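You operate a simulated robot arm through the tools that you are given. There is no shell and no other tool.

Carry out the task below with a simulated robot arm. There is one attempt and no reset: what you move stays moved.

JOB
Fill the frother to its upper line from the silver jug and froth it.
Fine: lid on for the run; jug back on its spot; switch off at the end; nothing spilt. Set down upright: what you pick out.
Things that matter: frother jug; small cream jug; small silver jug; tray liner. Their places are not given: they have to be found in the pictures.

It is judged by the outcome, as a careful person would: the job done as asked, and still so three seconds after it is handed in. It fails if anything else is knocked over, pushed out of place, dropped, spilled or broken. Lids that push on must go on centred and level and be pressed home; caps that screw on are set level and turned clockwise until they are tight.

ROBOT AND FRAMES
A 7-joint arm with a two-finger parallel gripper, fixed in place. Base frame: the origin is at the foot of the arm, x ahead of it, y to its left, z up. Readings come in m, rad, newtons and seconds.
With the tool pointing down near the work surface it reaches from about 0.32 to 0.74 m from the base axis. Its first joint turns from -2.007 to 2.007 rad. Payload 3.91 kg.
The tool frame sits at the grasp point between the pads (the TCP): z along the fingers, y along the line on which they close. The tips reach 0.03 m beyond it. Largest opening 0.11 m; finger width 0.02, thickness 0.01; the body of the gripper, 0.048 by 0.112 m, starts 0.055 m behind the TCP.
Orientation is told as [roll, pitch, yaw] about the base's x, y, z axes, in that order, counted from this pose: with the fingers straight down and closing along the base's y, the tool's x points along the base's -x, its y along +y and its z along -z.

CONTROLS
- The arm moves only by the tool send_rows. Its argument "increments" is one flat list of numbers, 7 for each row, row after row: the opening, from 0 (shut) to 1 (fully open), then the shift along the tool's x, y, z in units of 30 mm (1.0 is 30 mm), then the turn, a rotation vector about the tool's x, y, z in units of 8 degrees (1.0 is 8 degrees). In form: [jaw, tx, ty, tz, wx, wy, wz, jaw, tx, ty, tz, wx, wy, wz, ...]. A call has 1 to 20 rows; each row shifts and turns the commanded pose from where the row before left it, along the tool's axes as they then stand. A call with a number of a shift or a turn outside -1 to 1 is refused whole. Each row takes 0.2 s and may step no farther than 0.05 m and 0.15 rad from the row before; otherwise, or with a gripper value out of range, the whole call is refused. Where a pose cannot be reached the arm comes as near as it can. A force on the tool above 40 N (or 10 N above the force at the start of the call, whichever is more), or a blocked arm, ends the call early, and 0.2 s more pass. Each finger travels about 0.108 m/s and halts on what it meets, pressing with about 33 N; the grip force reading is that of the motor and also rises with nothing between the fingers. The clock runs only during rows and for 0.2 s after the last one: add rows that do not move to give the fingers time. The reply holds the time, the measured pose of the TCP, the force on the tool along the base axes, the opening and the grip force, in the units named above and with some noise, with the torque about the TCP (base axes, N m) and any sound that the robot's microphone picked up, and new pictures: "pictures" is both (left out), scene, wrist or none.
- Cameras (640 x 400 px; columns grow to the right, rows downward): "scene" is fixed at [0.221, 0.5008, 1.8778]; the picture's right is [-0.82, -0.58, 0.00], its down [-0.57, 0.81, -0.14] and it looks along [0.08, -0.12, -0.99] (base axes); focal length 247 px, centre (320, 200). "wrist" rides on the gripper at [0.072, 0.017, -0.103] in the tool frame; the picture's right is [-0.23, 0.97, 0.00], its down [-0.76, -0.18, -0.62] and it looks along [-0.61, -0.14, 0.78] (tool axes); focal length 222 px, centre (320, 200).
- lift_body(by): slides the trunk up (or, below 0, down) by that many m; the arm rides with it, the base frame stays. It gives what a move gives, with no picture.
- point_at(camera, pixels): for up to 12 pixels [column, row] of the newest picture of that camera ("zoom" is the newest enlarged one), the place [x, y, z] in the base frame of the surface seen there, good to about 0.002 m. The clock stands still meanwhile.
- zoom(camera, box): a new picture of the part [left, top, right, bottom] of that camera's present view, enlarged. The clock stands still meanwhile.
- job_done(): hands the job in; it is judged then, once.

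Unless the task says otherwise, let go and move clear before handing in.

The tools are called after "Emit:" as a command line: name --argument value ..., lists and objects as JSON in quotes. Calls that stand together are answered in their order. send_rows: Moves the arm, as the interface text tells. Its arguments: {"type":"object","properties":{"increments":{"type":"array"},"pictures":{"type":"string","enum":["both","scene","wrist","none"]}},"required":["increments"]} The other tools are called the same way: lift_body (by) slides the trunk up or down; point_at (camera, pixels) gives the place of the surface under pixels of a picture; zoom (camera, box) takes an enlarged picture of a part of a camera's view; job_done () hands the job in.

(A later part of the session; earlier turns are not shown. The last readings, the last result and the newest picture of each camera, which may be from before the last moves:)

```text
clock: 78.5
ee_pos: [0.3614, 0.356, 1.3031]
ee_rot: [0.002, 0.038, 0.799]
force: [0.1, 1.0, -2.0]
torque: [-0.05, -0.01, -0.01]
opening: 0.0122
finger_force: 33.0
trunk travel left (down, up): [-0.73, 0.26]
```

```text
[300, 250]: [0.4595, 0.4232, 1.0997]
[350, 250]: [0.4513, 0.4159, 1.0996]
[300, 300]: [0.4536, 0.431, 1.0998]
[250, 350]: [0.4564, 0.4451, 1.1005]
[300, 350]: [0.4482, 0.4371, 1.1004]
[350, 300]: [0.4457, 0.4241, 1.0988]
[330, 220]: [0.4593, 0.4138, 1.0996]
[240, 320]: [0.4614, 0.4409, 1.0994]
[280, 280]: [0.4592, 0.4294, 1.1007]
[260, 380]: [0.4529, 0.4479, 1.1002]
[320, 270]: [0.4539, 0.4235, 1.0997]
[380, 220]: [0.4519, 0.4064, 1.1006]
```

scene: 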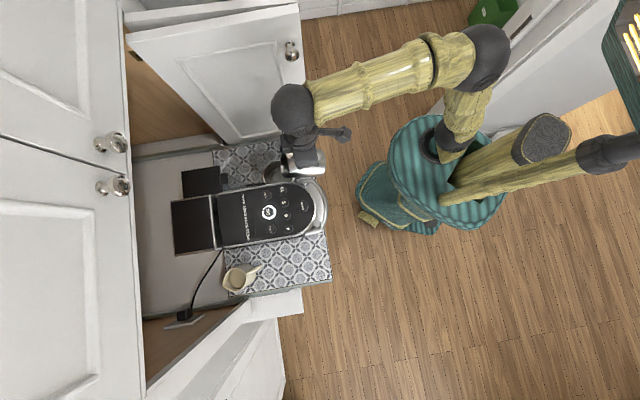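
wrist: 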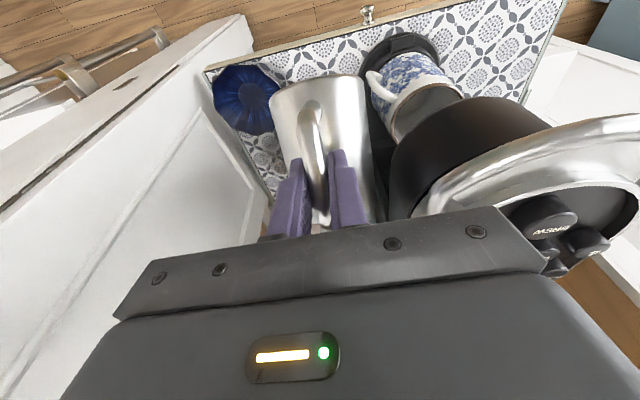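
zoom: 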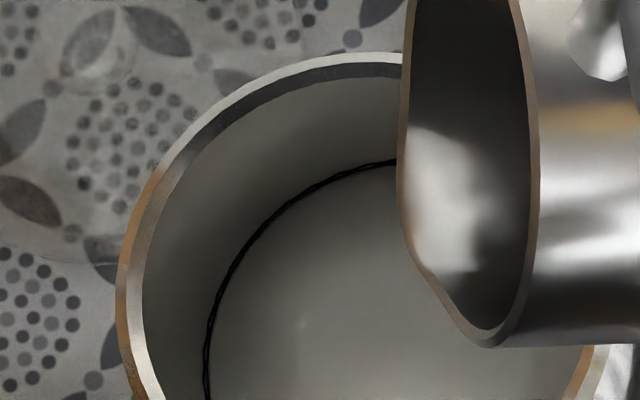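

Level ≈1.0999, just touching the line's lower edge (line centre ≈1.101). One tiny 0.6° nudge more, then wait.

Emit:
send_rows --increments '[0, -0.033, 0, -0.027, 0, 0.08, 0, 0, 0, 0, 0, 0, 0, 0, 0, 0, 0, 0, 0, 0, 0, 0, 0, 0, 0, 0, 0, 0, 0, 0, 0, 0, 0, 0, 0, 0, 0, 0, 0, 0, 0, 0]' --pictures "scene"

Emit:
zoom --camera "scene" --box '[268, 162, 282, 176]'

Emit:
point_at --camera "zoom" --pixels '[[300, 250], [350, 250], [300, 300], [250, 350], [300, 350], [350, 300], [330, 220], [240, 320], [280, 280], [260, 380], [320, 270], [380, 220]]'

```text
clock: 79.9
ee_pos: [0.3625, 0.3584, 1.3023]
ee_rot: [-0.001, 0.049, 0.799]
force: [-0.6, -0.5, -2.1]
torque: [0.03, -0.04, -0.01]
opening: 0.0121
finger_force: 33.0
trunk travel left (down, up): [-0.73, 0.26]
```

scene: 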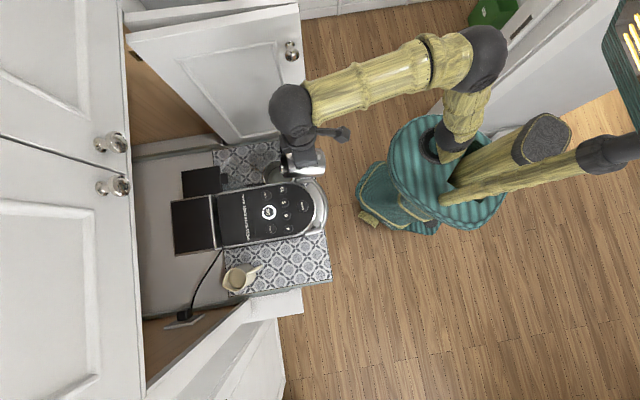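

```text
16.00 times, centred on (275, 169) of scene
```

zoom: 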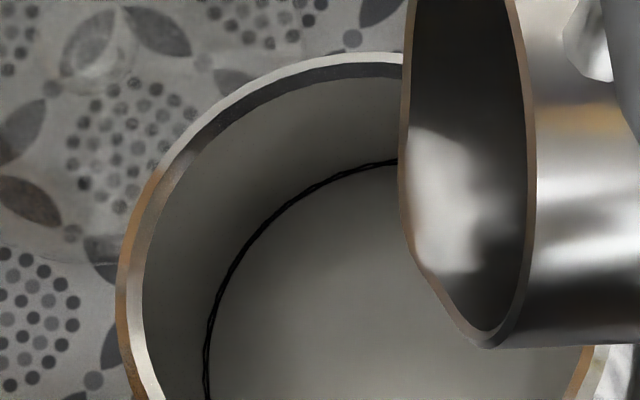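

```text
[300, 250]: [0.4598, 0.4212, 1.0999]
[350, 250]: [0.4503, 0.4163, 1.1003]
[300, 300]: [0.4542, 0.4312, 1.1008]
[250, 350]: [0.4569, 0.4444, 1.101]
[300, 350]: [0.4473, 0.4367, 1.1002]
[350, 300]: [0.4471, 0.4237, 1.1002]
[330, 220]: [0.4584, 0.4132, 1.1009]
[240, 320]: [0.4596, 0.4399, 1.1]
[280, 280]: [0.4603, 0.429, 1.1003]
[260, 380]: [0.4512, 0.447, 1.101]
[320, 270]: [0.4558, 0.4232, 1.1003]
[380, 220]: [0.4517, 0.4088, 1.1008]
```

Level ≈1.1005, at the upper line. Now I'll un-tilt smoothly with the lip still over the opening, easing back and up.

Emit:
send_rows --increments '[0, 0.309, 0, 0.105, 0, -0.75, 0, 0, 0.286, 0, 0.104, 0, -0.75, 0, 0, 0.264, 0, 0.109, 0, -0.75, 0, 0, 0.408, 0, 0.065, 0, -0.75, 0, 0, 0.381, 0, 0.06, 0, -0.75, 0, 0, 0.355, 0, 0.05, 0, -0.75, 0, 0, 0.327, 0, 0.05, 0, -0.75, 0, 0, 0, 0, 0, 0, 0, 0]' --pictures "both"

Emit:
zoom --camera "scene" --box '[245, 120, 325, 190]'

```text
clock: 81.7
ee_pos: [0.3182, 0.3128, 1.2696]
ee_rot: [-0.001, -0.685, 0.798]
force: [-0.3, 0.2, -1.0]
torque: [-0.08, 0.06, -0.05]
opening: 0.0125
finger_force: 33.4
trunk travel left (down, up): [-0.73, 0.26]
```

scene: 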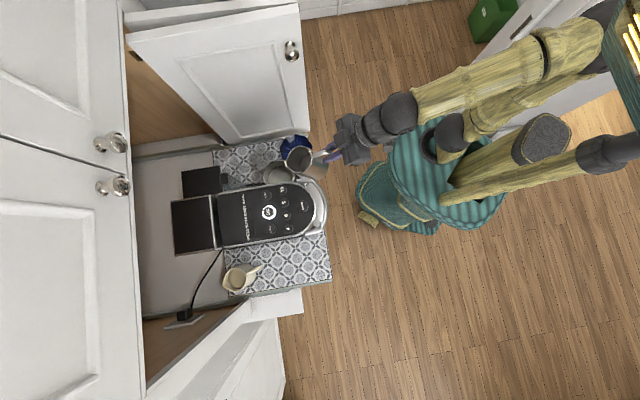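
wrist: 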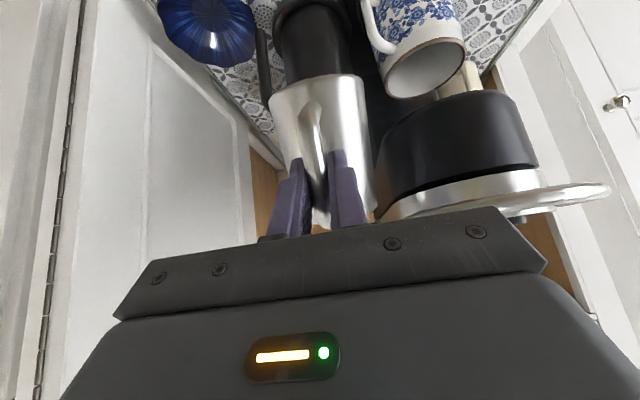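

```text
5.71 times, centred on (285, 155) of scene
```

zoom: 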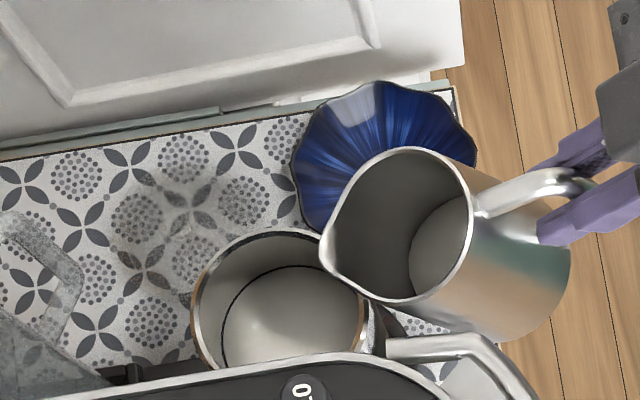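

Frother filled, nothing spilt. Raising the trunk 0.155 m and retracing the path back toward the jug's spot.

Emit:
lift_body --by 0.155

Emit:
send_rows --increments '[0, -0.07, 0.66, 0.075, 0, -0.35, 0, 0, -0.07, 0.66, 0.075, 0, -0.35, 0, 0, -0.07, 0.66, 0.08, 0, -0.35, 0, 0, -0.07, 0.66, 0.08, 0, -0.35, 0, 0, -0.06, 0.66, 0.085, 0, -0.35, 0, 0, -0.06, 0.66, 0.09, 0, -0.3, 0, 0, -0.06, 0.66, 0.09, 0, -0.3, 0, 0, -0.06, 0.65, 0.09, 0, -0.2, 0, 0, -0.06, 0.65, 0.09, 0, -0.2, 0, 0, -0.06, 0.65, 0.09, 0, -0.2, 0, 0, -0.05, 0.65, 0.09, 0, -0.15, 0, 0, -0.05, 0.65, 0.09, 0, 0, 0, 0, -0.05, 0.65, 0.09, 0, 0, 0]' --pictures "scene"

```text
clock: 83.5
ee_pos: [0.3179, 0.3128, 1.4234]
ee_rot: [0.0, -0.685, 0.8]
force: [-0.3, 0.3, -2.2]
torque: [-0.07, 0.1, -0.03]
opening: 0.0127
finger_force: 33.2
trunk travel left (down, up): [-0.885, 0.105]
```

```text
clock: 86.5
ee_pos: [0.1776, 0.5072, 1.4528]
ee_rot: [0.242, -1.107, 0.568]
force: [0.3, -0.2, -2.1]
torque: [-0.11, 0.08, -0.02]
opening: 0.0124
finger_force: 33.2
trunk travel left (down, up): [-0.885, 0.105]
stopped in row 13: the arm was blocked; the commanded pose is now the measured one
```

scene: 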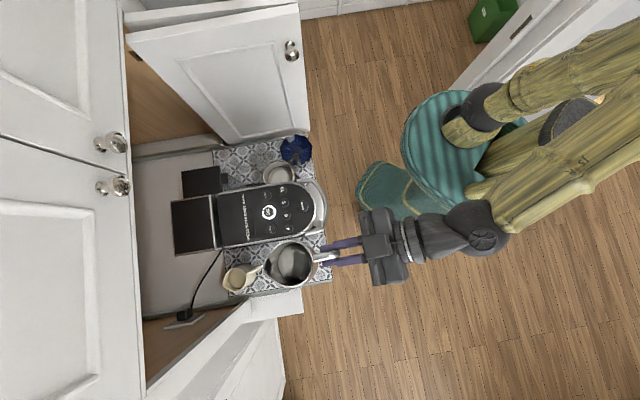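

The arm hit a joint limit at the old yaw and rolled the jug ~6° (only a little milk left, no spill seen). I'll rotate back to yaw 1.068 with the jug upright.

Emit:
send_rows --increments '[0, 0, 0, 0, -0.497, 0.038, -0.524, 0, 0, 0, 0, -0.497, 0.038, -0.524, 0, 0, 0, 0, -0.497, 0.038, -0.524, 0, 0, 0, 0, 0, 0, 0]' --pictures "both"

Emit:
zoom --camera "scene" --box '[220, 220, 350, 310]'

```text
clock: 87.5
ee_pos: [0.1754, 0.5103, 1.4527]
ee_rot: [-0.005, -1.118, 1.078]
force: [0.2, -0.4, -1.5]
torque: [-0.09, 0.07, 0.01]
opening: 0.0121
finger_force: 33.1
trunk travel left (down, up): [-0.885, 0.105]
```

scene: 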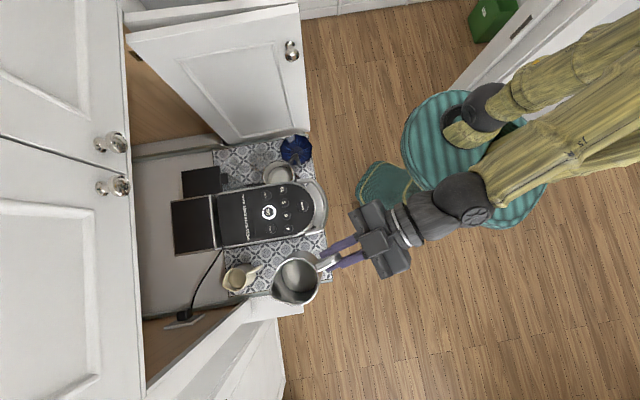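
wrist: 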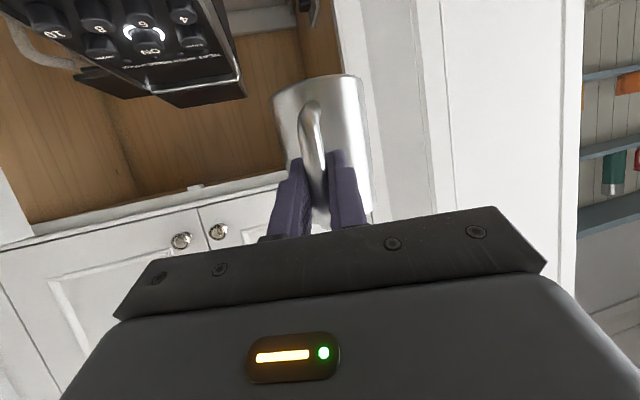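

```text
4.44 times, centred on (285, 265) of scene
```

zoom: 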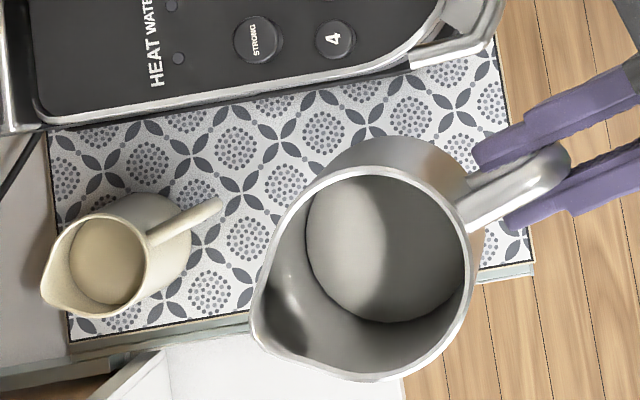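

Upright again at yaw 1.078. Moving to the pre-place line and lowering the trunk 0.26 m, 50 mm short of the jug's spot.

Emit:
send_rows --increments '[0, 0.348, 0.268, 0.277, 0.032, 0, 0.016, 0, 0.348, 0.268, 0.277, 0.032, 0, 0.016, 0, 0, 0, 0, 0, 0, 0]' --pictures "none"

Emit:
lift_body --by -0.26

Emit:
send_rows --increments '[0, 0, 0, 0, 0, 0, 0]' --pictures "scene"

```text
clock: 88.3
ee_pos: [0.1683, 0.5221, 1.4307]
ee_rot: [0.023, -1.12, 1.042]
force: [0.2, 0.4, -1.9]
torque: [-0.1, 0.06, -0.03]
opening: 0.0124
finger_force: 32.6
trunk travel left (down, up): [-0.885, 0.105]
```

```text
clock: 91.0
ee_pos: [0.1666, 0.5208, 1.1694]
ee_rot: [0.022, -1.12, 1.045]
force: [0.4, -0.1, -1.2]
torque: [-0.12, 0.02, 0.01]
opening: 0.0123
finger_force: 33.3
trunk travel left (down, up): [-0.625, 0.365]
```

```text
clock: 91.4
ee_pos: [0.1669, 0.5214, 1.1705]
ee_rot: [0.024, -1.12, 1.044]
force: [0.6, 0.8, -1.3]
torque: [-0.11, 0.03, -0.01]
opening: 0.0125
finger_force: 33.2
trunk travel left (down, up): [-0.625, 0.365]
```

scene: 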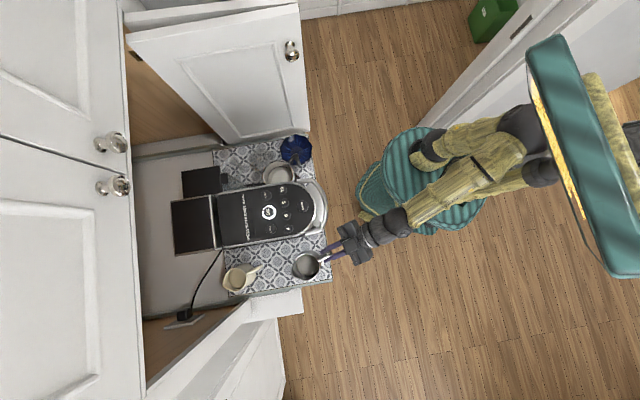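

Small 0.6° roll to correct; then forward 50 mm to above the jug's original spot.

Emit:
send_rows --increments '[0, -0.243, 0.038, 0.5, 0.017, 0, -0.075, 0, -0.243, 0.038, 0.5, 0, 0, 0, 0, -0.243, 0.038, 0.5, 0, 0, 0, 0, 0, 0, 0, 0, 0, 0]' --pictures "both"

Emit:
zoom --camera "scene" --box '[260, 225, 350, 295]'

```text
clock: 92.4
ee_pos: [0.1864, 0.5641, 1.1725]
ee_rot: [0.006, -1.126, 1.061]
force: [-0.3, 0.7, -2.1]
torque: [-0.12, 0.06, 0.02]
opening: 0.0126
finger_force: 33.3
trunk travel left (down, up): [-0.625, 0.365]
```

scene: 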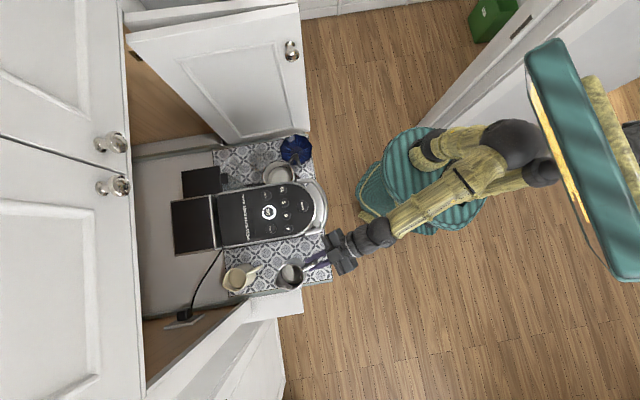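
wrist: 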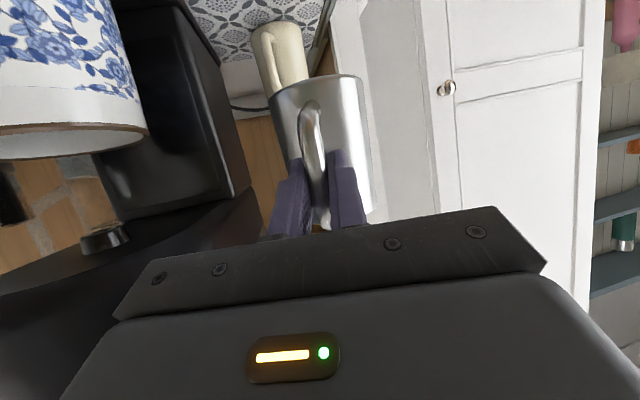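

```text
5.71 times, centred on (305, 260) of scene
```

zoom: 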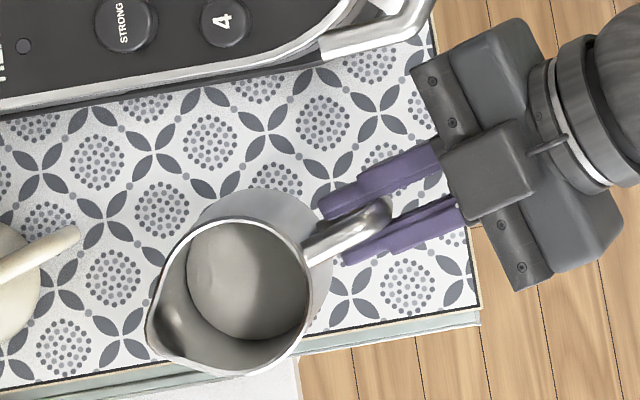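

The picture matches the earlier lift image at this height. Lowering with the trunk 0.10 m, then the last 3 cm with small arm steps.

Emit:
send_rows --increments '[0, -0.048, 0, 0.099, 0, 0.055, 0, 0, 0, 0, 0, 0, 0, 0]' --pictures "none"

Emit:
lift_body --by -0.1

Emit:
send_rows --increments '[0, 0.2, 0, 0.097, 0, 0, 0, 0, 0.2, 0, 0.097, 0, 0, 0, 0, 0, 0, 0, 0, 0, 0]' --pictures "scene"

Emit:
zoom --camera "scene" --box '[270, 235, 340, 290]'

```text
clock: 93.0
ee_pos: [0.1873, 0.5701, 1.1692]
ee_rot: [-0.012, -1.114, 1.078]
force: [0.9, -0.5, -1.4]
torque: [-0.12, 0.04, -0.02]
opening: 0.0126
finger_force: 32.7
trunk travel left (down, up): [-0.625, 0.365]
```

```text
clock: 94.3
ee_pos: [0.1887, 0.569, 1.0701]
ee_rot: [-0.015, -1.113, 1.079]
force: [-0.2, -0.2, -1.5]
torque: [-0.11, 0.06, -0.05]
opening: 0.0125
finger_force: 33.1
trunk travel left (down, up): [-0.525, 0.465]
```

```text
clock: 95.1
ee_pos: [0.1895, 0.5682, 1.0534]
ee_rot: [-0.025, -1.109, 1.089]
force: [-0.1, -0.2, -1.8]
torque: [-0.08, 0.09, -0.04]
opening: 0.0124
finger_force: 32.7
trunk travel left (down, up): [-0.525, 0.465]
```

scene: 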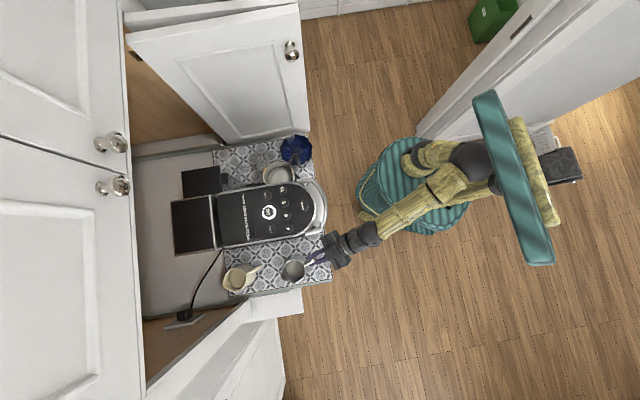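

```text
7.27 times, centred on (305, 262) of scene
```

zoom: 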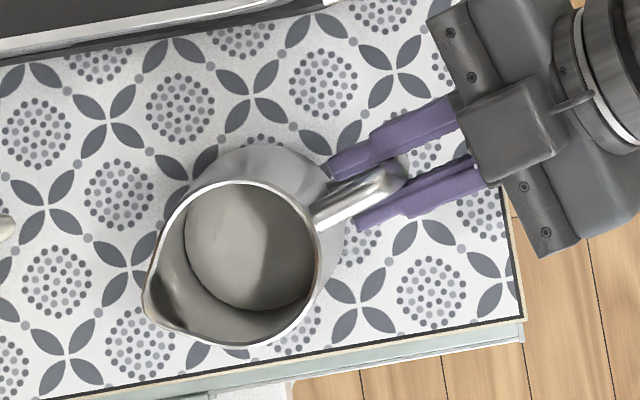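

Within ~2 mm of the original place at +15 mm height. Tiny orientation correction, then lowering to contact.

Emit:
send_rows --increments '[0, 0.17, 0, 0.03, 0, -0.064, 0.075, 0, 0.13, 0, 0.065, 0, 0, 0, 0, 0, 0, 0, 0, 0, 0]' --pictures "none"

Emit:
send_rows --increments '[0, 0.06, 0, 0.029, 0, 0, 0, 0, 0.0, 0, 0, 0, 0, 0]' --pictures "none"

```text
clock: 95.9
ee_pos: [0.1883, 0.5641, 1.0467]
ee_rot: [-0.003, -1.119, 1.065]
force: [0.4, -0.3, -0.9]
torque: [-0.11, 0.06, -0.02]
opening: 0.0123
finger_force: 33.4
out of reach, approached as far as the arm can: row 1
trunk travel left (down, up): [-0.525, 0.465]
```

```text
clock: 96.5
ee_pos: [0.1876, 0.5638, 1.046]
ee_rot: [-0.003, -1.118, 1.065]
force: [-0.5, -0.1, -2.0]
torque: [-0.12, 0.02, -0.02]
opening: 0.0126
finger_force: 32.1
out of reach, approached as far as the arm can: row 1
trunk travel left (down, up): [-0.525, 0.465]
```

The arm is at its limit downward in this posture, so I'll use the trunk for the last 7 mm in two steps.

Emit:
lift_body --by -0.005

Emit:
lift_body --by -0.003

```text
clock: 97.0
ee_pos: [0.187, 0.563, 1.0406]
ee_rot: [-0.003, -1.12, 1.064]
force: [0.3, 0.4, -1.4]
torque: [-0.08, 0.08, 0.0]
opening: 0.0123
finger_force: 32.7
trunk travel left (down, up): [-0.52, 0.47]
```

```text
clock: 97.5
ee_pos: [0.1876, 0.5634, 1.0387]
ee_rot: [-0.002, -1.12, 1.063]
force: [-0.2, 1.2, 1.7]
torque: [0.33, -0.09, 0.01]
opening: 0.0124
finger_force: 32.6
trunk travel left (down, up): [-0.517, 0.473]
```

Load went from −1.4 to +1.7 N and the torque flipped: the jug is standing on the liner. Checking the picture, then opening.

Emit:
zoom --camera "scene" --box '[270, 235, 340, 290]'

Emit:
send_rows --increments '[0.15, 0, 0, 0, 0, 0, 0, 0.3, 0, 0, 0, 0, 0, 0, 0.45, 0, 0, 0, 0, 0, 0, 0.45, 0, 0, 0, 0, 0, 0]' --pictures "both"

Emit:
zoom --camera "scene" --box '[270, 235, 340, 290]'

Emit:
zoom --camera "wrist" --box '[220, 60, 420, 240]'

```text
7.27 times, centred on (305, 262) of scene
```

zoom: 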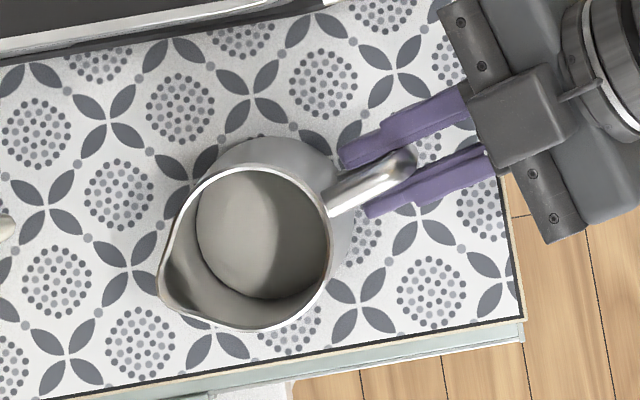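

```text
clock: 98.5
ee_pos: [0.1862, 0.5637, 1.0369]
ee_rot: [-0.005, -1.117, 1.066]
force: [0.0, 0.2, -0.3]
torque: [-0.02, 0.01, -0.02]
opening: 0.0496
finger_force: 0.2
trunk travel left (down, up): [-0.517, 0.473]
```

scene: 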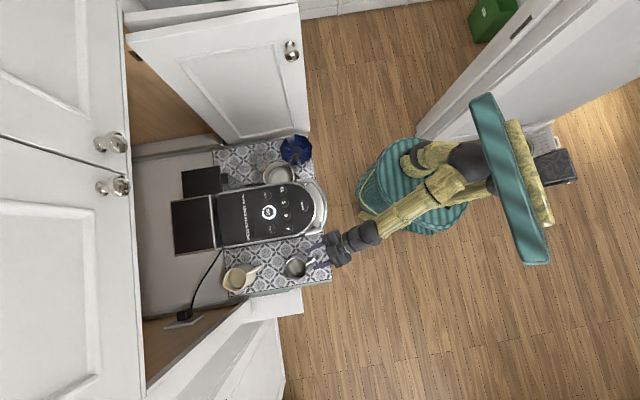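
wrist: 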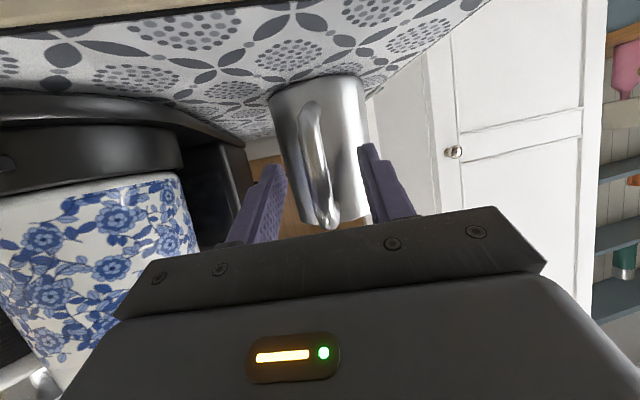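

```text
7.27 times, centred on (305, 262) of scene
```

zoom: 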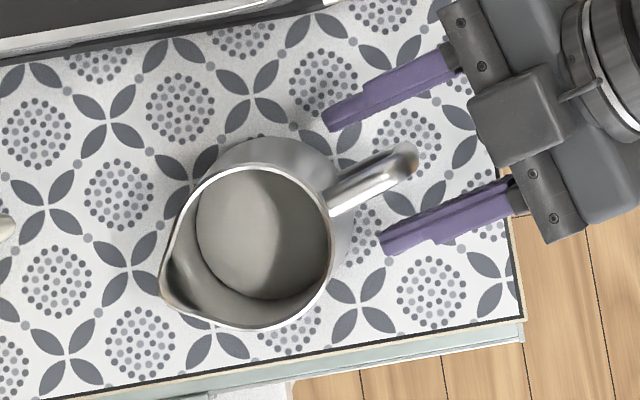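

```text
2.22 times, centred on (320, 150) of wrist
```

zoom: 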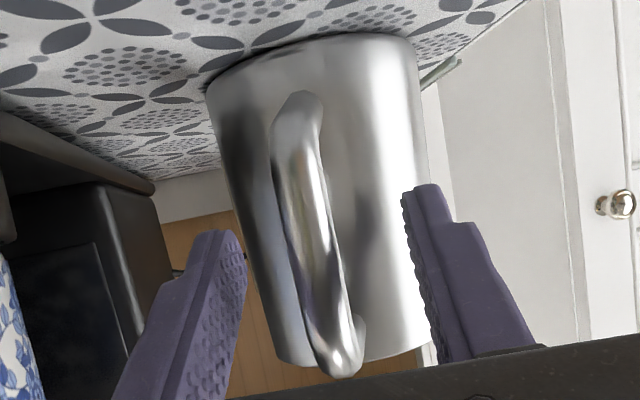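

The jug stands within ~3 mm of its original spot, handle free. Backing straight out 60 mm.

Emit:
send_rows --increments '[0.45, 0.2185, 0, -0.45, 0, 0, 0, 0.45, 0.2185, 0, -0.45, 0, 0, 0, 0.45, 0.2185, 0, -0.45, 0, 0, 0, 0.45, 0.2185, 0, -0.45, 0, 0, 0]' --pictures "both"

Emit:
zoom --camera "scene" --box '[260, 225, 350, 295]'

```text
clock: 99.5
ee_pos: [0.1576, 0.5115, 1.0389]
ee_rot: [-0.004, -1.12, 1.064]
force: [0.2, -0.5, -0.4]
torque: [-0.03, -0.01, 0.0]
opening: 0.0495
finger_force: 0.1
trunk travel left (down, up): [-0.517, 0.473]
```

scene: 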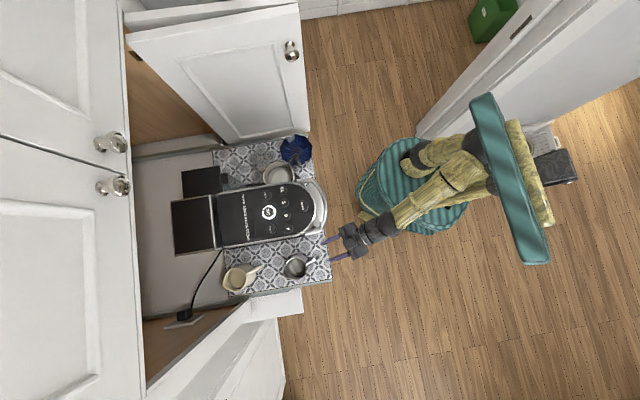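
wrist: 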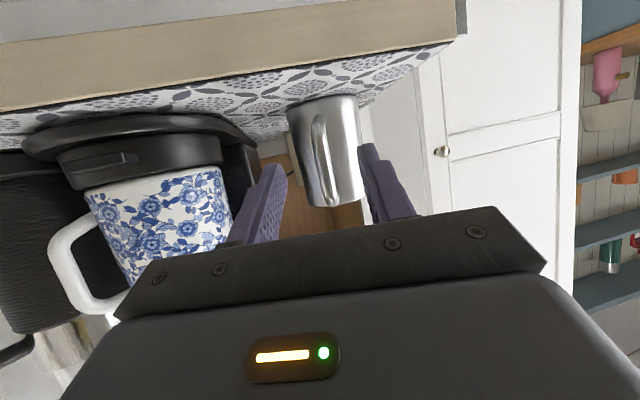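

```text
5.71 times, centred on (305, 260) of scene
```

zoom: 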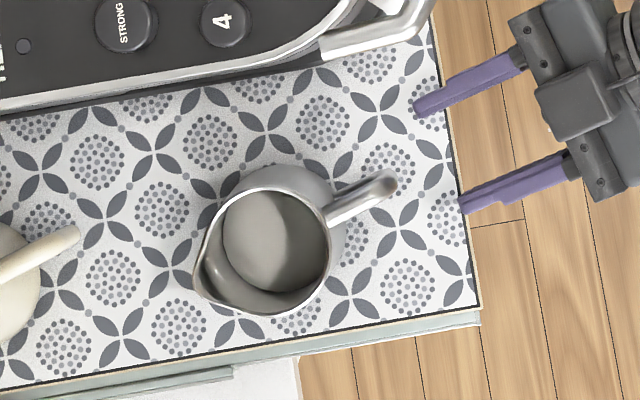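

Clear of the jug. Raising the trunk 0.36 m, straightening the tool, then heading for the parked lid.

Emit:
lift_body --by 0.36

Emit:
send_rows --increments '[0.45, 0, 0, 0, 0, 1, 0, 0.45, 0, 0, 0, 0, 1, 0, 0.45, 0, 0, 0, 0, 1, 0, 0.45, 0, 0, 0, 0, 1, 0, 0.45, 0, 0, 0, 0, 1, 0, 0.45, 0, 0, 0, 0, 1, 0, 0.45, 0, 0, 0, 0, 1, 0, 0.45, 0, 0, 0, 0, 1, 0]' --pictures "none"

Emit:
send_rows --increments '[0.45, 0.436, -0.933, 0, 0, 0, 0, 0.45, 0.436, -0.933, 0, 0, 0, 0, 0.45, 0.436, -0.933, 0, 0, 0, 0, 0.45, 0.436, -0.933, 0, 0, 0, 0, 0.45, 0.436, -0.933, 0, 0, 0, 0, 0.45, 0.436, -0.933, 0, 0, 0, 0, 0.45, 0.436, -0.933, 0, 0, 0, 0, 0.45, 0.436, -0.933, 0, 0, 0, 0]' --pictures "both"

```text
clock: 103.0
ee_pos: [0.1577, 0.5123, 1.3975]
ee_rot: [-0.004, -1.118, 1.066]
force: [0.6, 0.2, -0.6]
torque: [-0.02, 0.0, -0.01]
opening: 0.0495
finger_force: 0.1
trunk travel left (down, up): [-0.877, 0.113]
```

```text
clock: 104.8
ee_pos: [0.1561, 0.4596, 1.4054]
ee_rot: [-0.014, -0.104, 1.039]
force: [-0.2, -0.3, 1.0]
torque: [-0.01, 0.05, -0.04]
opening: 0.0496
finger_force: 0.1
out of reach, approached as far as the arm can: row 2, 6, 7, 8
trunk travel left (down, up): [-0.877, 0.113]
```

```text
clock: 106.7
ee_pos: [0.2934, 0.2536, 1.4002]
ee_rot: [-0.017, -0.104, 1.039]
force: [0.0, -0.1, 0.1]
torque: [-0.02, 0.01, -0.02]
opening: 0.0493
finger_force: 0.1
trunk travel left (down, up): [-0.877, 0.113]
```

scene: 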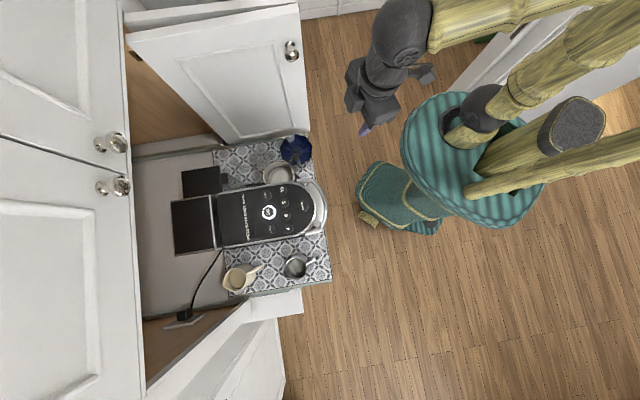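
wrist: 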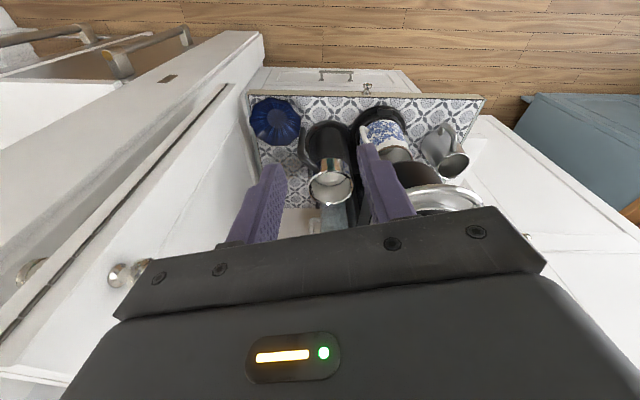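

Frother, jugs and lid area look undisturbed. I'll straighten, yaw to 1.74 and move above the lid at (0.5615,0.402).

Emit:
send_rows --increments '[0.45, 0, 0, 0, -0.12, 0.745, 0, 0.45, 0, 0, 0, 0, 0, -1, 0.45, 0, 0, 0, 0, 0, -1, 0.45, 0, 0, 0, 0, 0, -1, 0.45, 0, 0, 0, 0, 0, -1, 0.45, 0, 0, 0, 0, 0, -1, 0.45, 0, 0, 0, 0, 0, 0]' --pictures "none"

```text
clock: 108.2
ee_pos: [0.2951, 0.2541, 1.3998]
ee_rot: [0.0, 0.001, 1.737]
force: [0.5, -1.1, -0.1]
torque: [0.02, -0.02, -0.01]
opening: 0.0493
finger_force: 0.0
trunk travel left (down, up): [-0.877, 0.113]
```

Emit:
send_rows --increments '[0.45, -0.308, -0.87, 0.15, 0, 0, 0, 0.45, -0.308, -0.87, 0.15, 0, 0, 0, 0.45, -0.308, -0.87, 0.15, 0, 0, 0, 0.45, -0.308, -0.87, 0.15, 0, 0, 0, 0.45, -0.308, -0.87, 0.15, 0, 0, 0, 0.45, -0.308, -0.87, 0.15, 0, 0, 0, 0.45, -0.308, -0.87, 0.15, 0, 0, 0, 0.45, -0.308, -0.87, 0.15, 0, 0, 0, 0.45, -0.308, -0.87, 0.15, 0, 0, 0, 0.45, -0.308, -0.87, 0.15, 0, 0, 0, 0.45, -0.308, -0.87, 0.15, 0, 0, 0, 0.45, 0, 0, 0, 0, 0, 0]' --pictures "both"

Emit:
zoom --camera "wrist" --box '[220, 20, 420, 200]'

```text
clock: 110.8
ee_pos: [0.5608, 0.4019, 1.3519]
ee_rot: [-0.001, 0.002, 1.739]
force: [-0.6, 0.4, 0.1]
torque: [0.02, -0.03, 0.0]
opening: 0.0494
finger_force: 0.1
trunk travel left (down, up): [-0.877, 0.113]
```

scene: 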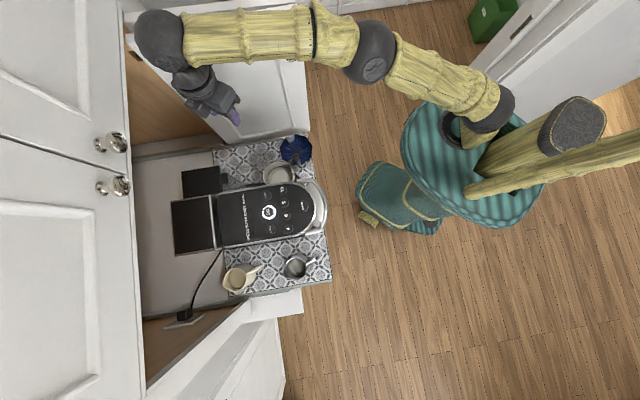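
wrist: 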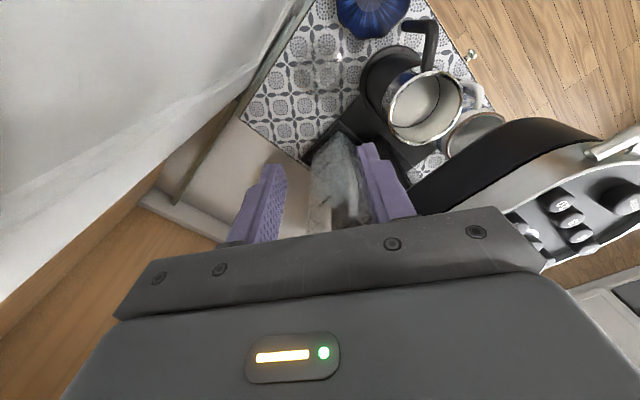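

```text
2.22 times, centred on (320, 110) of wrist
```

zoom: 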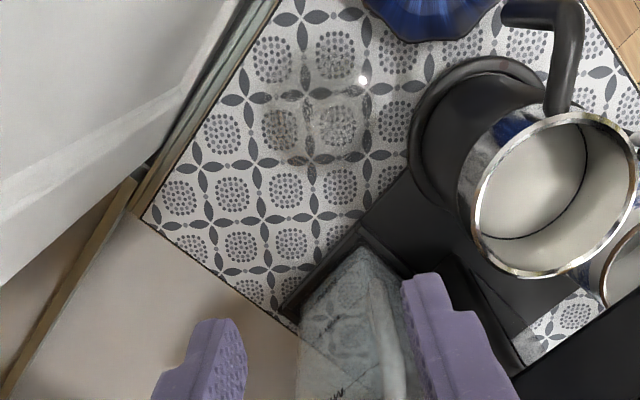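

The parked lid shows as a faint disc near zoom (320,105). I'll zoom further and sample points to pin down its centre.

Emit:
zoom --camera "wrist" --box '[280, 30, 360, 110]'

Emit:
point_at --camera "zoom" --pixels '[[320, 200], [320, 220], [320, 240], [320, 180], [340, 200], [300, 200], [330, 230], [310, 230], [320, 260], [300, 240], [340, 240], [320, 160]]'

Emit:
point_at --camera "zoom" --pixels '[[220, 160], [220, 240], [420, 160], [420, 240], [320, 90], [320, 300], [400, 130], [240, 130], [380, 280], [260, 280], [395, 170], [250, 210]]'

```text
5.00 times, centred on (320, 70) of wrist
```

zoom: 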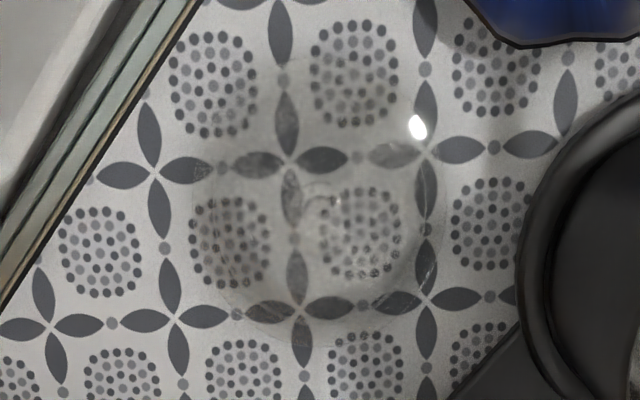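

```text
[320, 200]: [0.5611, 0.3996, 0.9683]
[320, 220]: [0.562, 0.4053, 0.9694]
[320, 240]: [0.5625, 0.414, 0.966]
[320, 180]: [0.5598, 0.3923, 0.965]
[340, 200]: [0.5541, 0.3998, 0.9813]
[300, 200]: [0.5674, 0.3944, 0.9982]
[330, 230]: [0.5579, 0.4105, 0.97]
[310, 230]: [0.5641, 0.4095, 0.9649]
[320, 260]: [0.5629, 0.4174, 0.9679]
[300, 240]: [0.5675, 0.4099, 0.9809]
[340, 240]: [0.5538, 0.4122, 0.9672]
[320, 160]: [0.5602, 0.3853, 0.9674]
```

```text
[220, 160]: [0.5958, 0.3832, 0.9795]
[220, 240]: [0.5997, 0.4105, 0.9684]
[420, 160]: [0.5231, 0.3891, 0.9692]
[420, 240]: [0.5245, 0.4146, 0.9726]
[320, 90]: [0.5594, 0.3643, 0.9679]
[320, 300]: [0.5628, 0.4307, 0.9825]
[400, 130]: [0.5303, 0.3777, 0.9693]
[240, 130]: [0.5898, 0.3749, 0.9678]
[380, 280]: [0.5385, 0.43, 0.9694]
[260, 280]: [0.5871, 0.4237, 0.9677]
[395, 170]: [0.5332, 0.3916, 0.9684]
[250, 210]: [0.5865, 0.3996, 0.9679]
```

The lid centre agrees with the release point (≈(0.5615,0.403), plate z 0.981, knob top 0.998). Lowering the trunk 0.25 m, then descending to grasp height 1.0125.

Emit:
lift_body --by -0.25

Emit:
send_rows --increments '[0.45, 0, 0, 0.7, 0, 0, 0, 0.45, 0, 0, 0.7, 0, 0, 0, 0.45, 0, 0, 0.3, 0, 0, 0, 0.45, 0, 0, 0, 0, 0, 0]' --pictures "wrist"

Emit:
zoom --camera "wrist" --box '[220, 40, 420, 220]'

```text
clock: 113.4
ee_pos: [0.562, 0.4028, 1.1019]
ee_rot: [0.0, 0.002, 1.736]
force: [0.3, -0.3, -0.3]
torque: [-0.03, 0.0, 0.02]
opening: 0.0495
finger_force: 0.1
trunk travel left (down, up): [-0.627, 0.363]
```

```text
clock: 114.4
ee_pos: [0.5601, 0.402, 1.0503]
ee_rot: [0.001, 0.001, 1.735]
force: [-0.4, 0.7, -0.6]
torque: [-0.02, 0.01, -0.02]
opening: 0.0495
finger_force: 0.1
trunk travel left (down, up): [-0.627, 0.363]
```

wrist: 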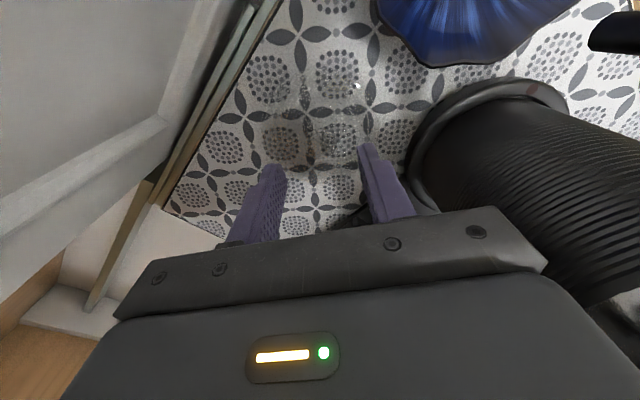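

```text
2.22 times, centred on (320, 130) of wrist
```

zoom: 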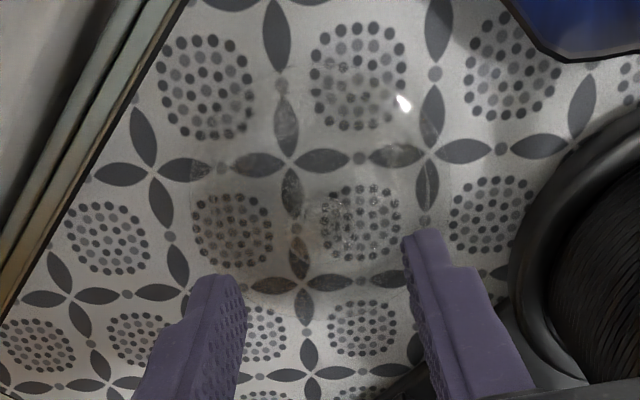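

Emit:
send_rows --increments '[0.45, -0.02, 0, 0.5, 0, 0, 0, 0.45, 0, 0, 0.5, 0, 0, 0, 0.45, 0, 0, 0.2, 0, 0, 0, 0.45, 0, 0, 0, 0, 0, 0]' --pictures "none"

Emit:
send_rows --increments '[0.3, 0, 0, 0, 0, 0, 0, 0.1, 0, 0, 0, 0, 0, 0, 0, 0, 0, 0, 0, 0, 0, 0, 0, 0, 0, 0, 0, 0]' --pictures "wrist"

Emit:
zoom --camera "wrist" --box '[220, 40, 420, 220]'

```text
clock: 115.4
ee_pos: [0.5614, 0.4031, 1.0136]
ee_rot: [0.0, 0.002, 1.736]
force: [-0.7, -0.1, 0.0]
torque: [0.01, 0.03, 0.05]
opening: 0.0494
finger_force: 0.0
trunk travel left (down, up): [-0.627, 0.363]
```

```text
clock: 116.4
ee_pos: [0.5615, 0.4029, 1.0154]
ee_rot: [0.0, 0.003, 1.734]
force: [0.9, 0.2, 0.0]
torque: [-0.02, 0.01, 0.03]
opening: 0.0197
finger_force: 33.0
trunk travel left (down, up): [-0.627, 0.363]
```

wrist: 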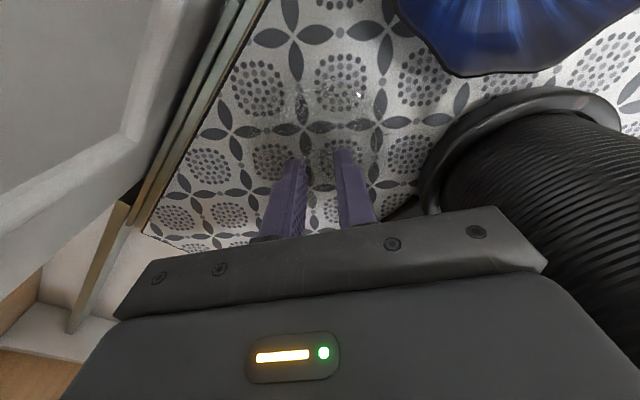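

```text
2.22 times, centred on (320, 130) of wrist
```

zoom: 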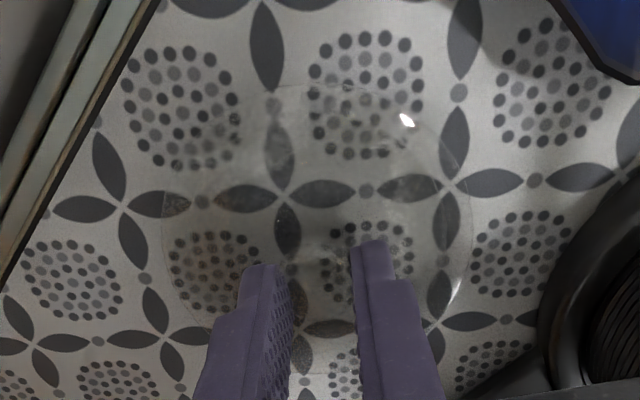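

Knob gripped (19.7 mm, 33 N). Lifting 40 mm with the arm, then 0.2 m with the trunk.

Emit:
send_rows --increments '[0, 0, 0, -0.3, 0, 0, 0, 0, 0, 0, -0.5, 0, 0, 0, 0, 0, 0, -0.5, 0, 0, 0]' --pictures "none"

Emit:
lift_body --by 0.22

Emit:
send_rows --increments '[0, 0, 0, 0, 0, 0, 0]' --pictures "both"

Emit:
zoom --camera "wrist" --box '[220, 40, 420, 220]'

```text
clock: 117.2
ee_pos: [0.5606, 0.4015, 1.0537]
ee_rot: [-0.001, 0.0, 1.735]
force: [0.3, -0.9, 0.2]
torque: [-0.01, 0.04, 0.04]
opening: 0.0199
finger_force: 32.8
trunk travel left (down, up): [-0.627, 0.363]
```

```text
clock: 119.6
ee_pos: [0.5616, 0.4019, 1.2732]
ee_rot: [0.001, 0.002, 1.734]
force: [0.7, 0.2, 0.6]
torque: [0.02, 0.0, 0.0]
opening: 0.0197
finger_force: 33.1
trunk travel left (down, up): [-0.847, 0.143]
```

```text
clock: 120.0
ee_pos: [0.5621, 0.4019, 1.2738]
ee_rot: [0.0, 0.0, 1.733]
force: [1.0, -0.4, -1.3]
torque: [0.01, -0.06, 0.0]
opening: 0.0197
finger_force: 32.8
trunk travel left (down, up): [-0.847, 0.143]
```

scene: 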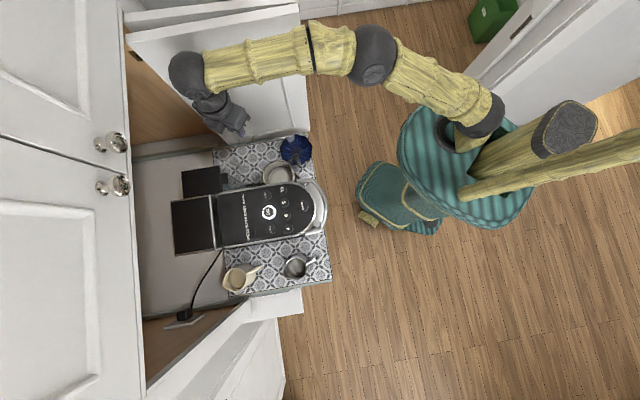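
wrist: 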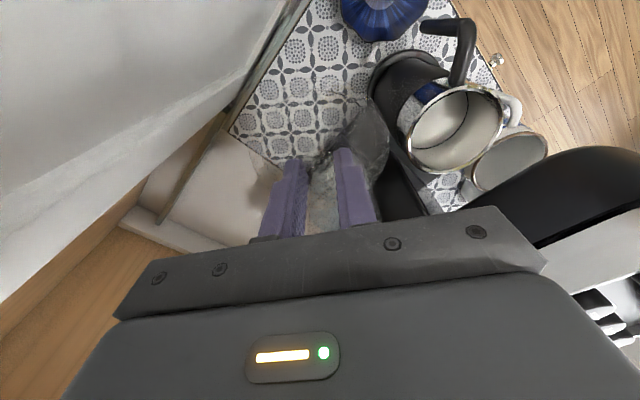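

```text
2.22 times, centred on (320, 130) of wrist
```

zoom: 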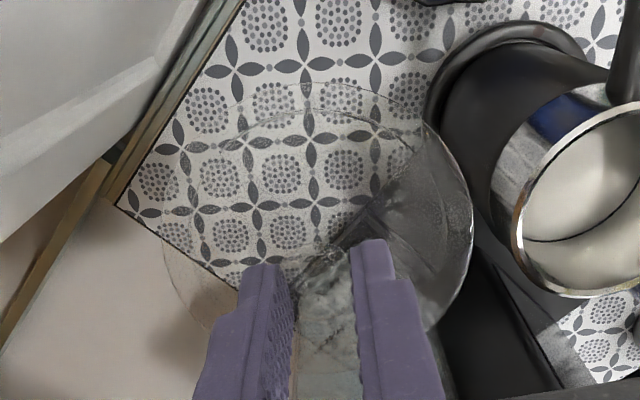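

Emit:
zoom --camera "wrist" --box '[220, 60, 420, 240]'

Emit:
zoom --camera "wrist" --box '[240, 70, 400, 180]'

```text
2.22 times, centred on (320, 150) of wrist
```

zoom: 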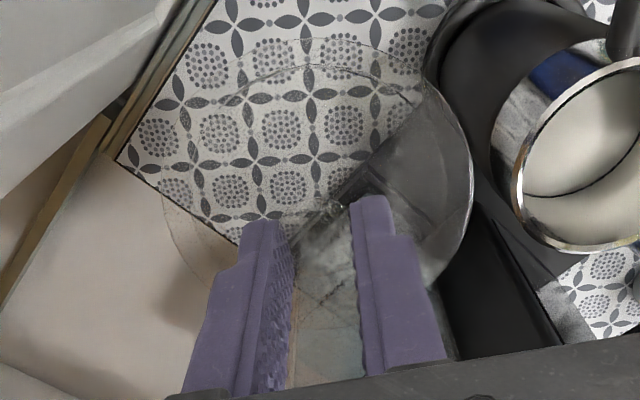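

```text
3.64 times, centred on (320, 125) of wrist
```

zoom: 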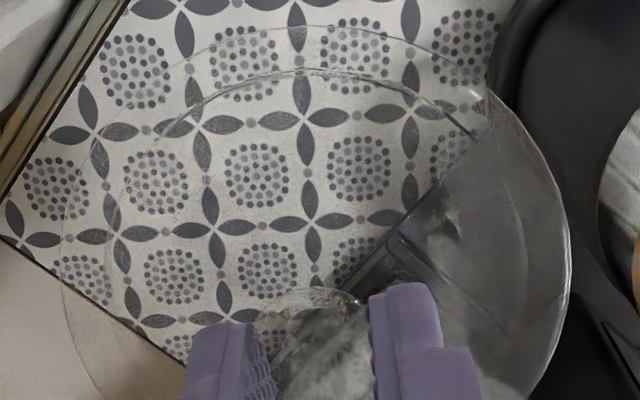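

The lid hangs level; comparing its projected outline with geometry, its centre is ≈4.5 mm toward −y from the TCP. I'll carry it so the lid centre sits over the jug axis (TCP target ≈(0.4256,0.430)).

Emit:
send_rows --increments '[0, -0.332, 0.867, 0, 0, 0, 0, 0, -0.332, 0.867, 0, 0, 0, 0, 0, -0.332, 0.867, 0, 0, 0, 0, 0, -0.332, 0.867, 0, 0, 0, 0, 0, -0.332, 0.867, 0, 0, 0, 0, 0, 0, 0, 0, 0, 0, 0]' --pictures "wrist"

Emit:
zoom --camera "wrist" --box '[240, 60, 400, 190]'

```text
clock: 121.4
ee_pos: [0.4267, 0.4321, 1.2761]
ee_rot: [0.0, 0.001, 1.735]
force: [0.6, 0.7, -0.6]
torque: [0.0, -0.01, 0.03]
opening: 0.0198
finger_force: 33.1
trunk travel left (down, up): [-0.847, 0.143]
```

wrist: 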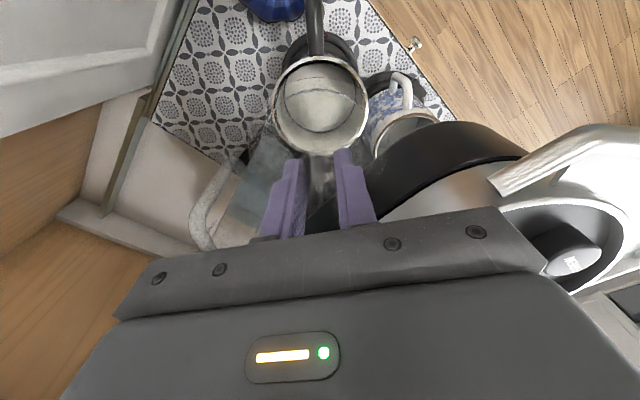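

```text
3.08 times, centred on (320, 125) of wrist
```

zoom: 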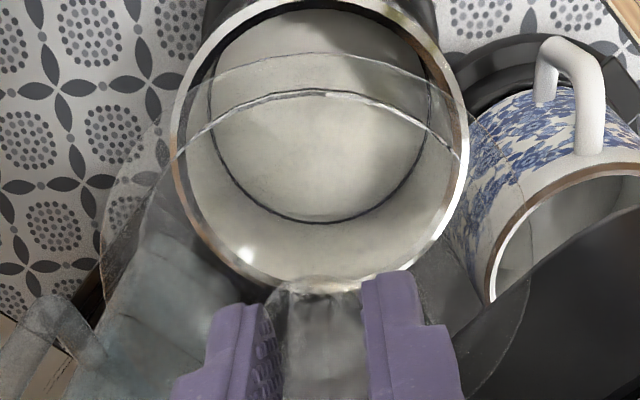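

Emit:
send_rows --increments '[0, 0, 0, 0, 0, 0, 0]' --pictures "none"

Emit:
send_rows --increments '[0, 0, 0, 0, 0, 0, 0]' --pictures "none"

Emit:
send_rows --increments '[0, 0, 0, 0, 0, 0, 0]' --pictures "none"

```text
clock: 121.8
ee_pos: [0.4276, 0.4328, 1.2743]
ee_rot: [0.0, 0.002, 1.735]
force: [-0.4, -0.2, -0.3]
torque: [0.0, 0.01, -0.01]
opening: 0.0198
finger_force: 33.1
trunk travel left (down, up): [-0.847, 0.143]
```

```text
clock: 122.2
ee_pos: [0.4262, 0.4331, 1.2748]
ee_rot: [0.001, 0.001, 1.734]
force: [0.3, -0.1, 0.7]
torque: [0.01, -0.04, 0.01]
opening: 0.0196
finger_force: 33.0
trunk travel left (down, up): [-0.847, 0.143]
```

```text
clock: 122.6
ee_pos: [0.4259, 0.4326, 1.2752]
ee_rot: [0.001, 0.001, 1.735]
force: [-0.2, 0.0, -0.4]
torque: [0.01, 0.01, -0.02]
opening: 0.0196
finger_force: 32.7
trunk travel left (down, up): [-0.847, 0.143]
```

Emit:
zoom --camera "wrist" --box '[250, 50, 390, 165]'

Emit:
point_at --camera "zoom" --pixels '[[318, 24], [318, 330], [150, 180], [485, 180], [320, 26], [320, 324], [480, 200], [158, 200], [200, 80], [440, 80], [200, 290], [440, 270]]'

```text
3.48 times, centred on (320, 108) of wrist
```

zoom: 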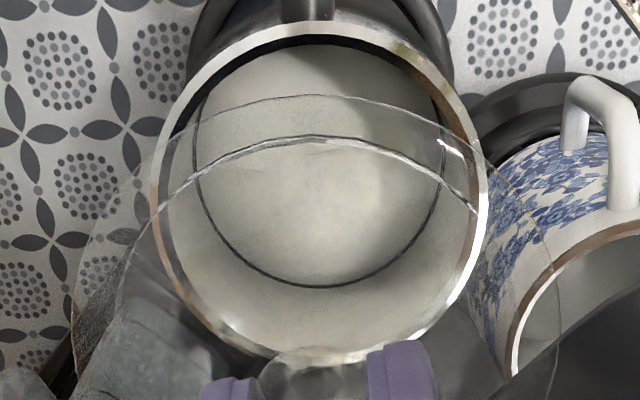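

```text
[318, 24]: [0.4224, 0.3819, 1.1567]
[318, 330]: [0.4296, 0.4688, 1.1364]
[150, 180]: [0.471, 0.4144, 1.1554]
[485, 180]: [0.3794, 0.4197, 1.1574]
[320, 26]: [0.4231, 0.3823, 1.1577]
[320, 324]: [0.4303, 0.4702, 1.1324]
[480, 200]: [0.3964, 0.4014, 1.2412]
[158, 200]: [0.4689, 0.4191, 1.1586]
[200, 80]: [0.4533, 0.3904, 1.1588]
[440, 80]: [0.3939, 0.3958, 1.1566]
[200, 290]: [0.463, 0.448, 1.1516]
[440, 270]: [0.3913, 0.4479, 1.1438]
```

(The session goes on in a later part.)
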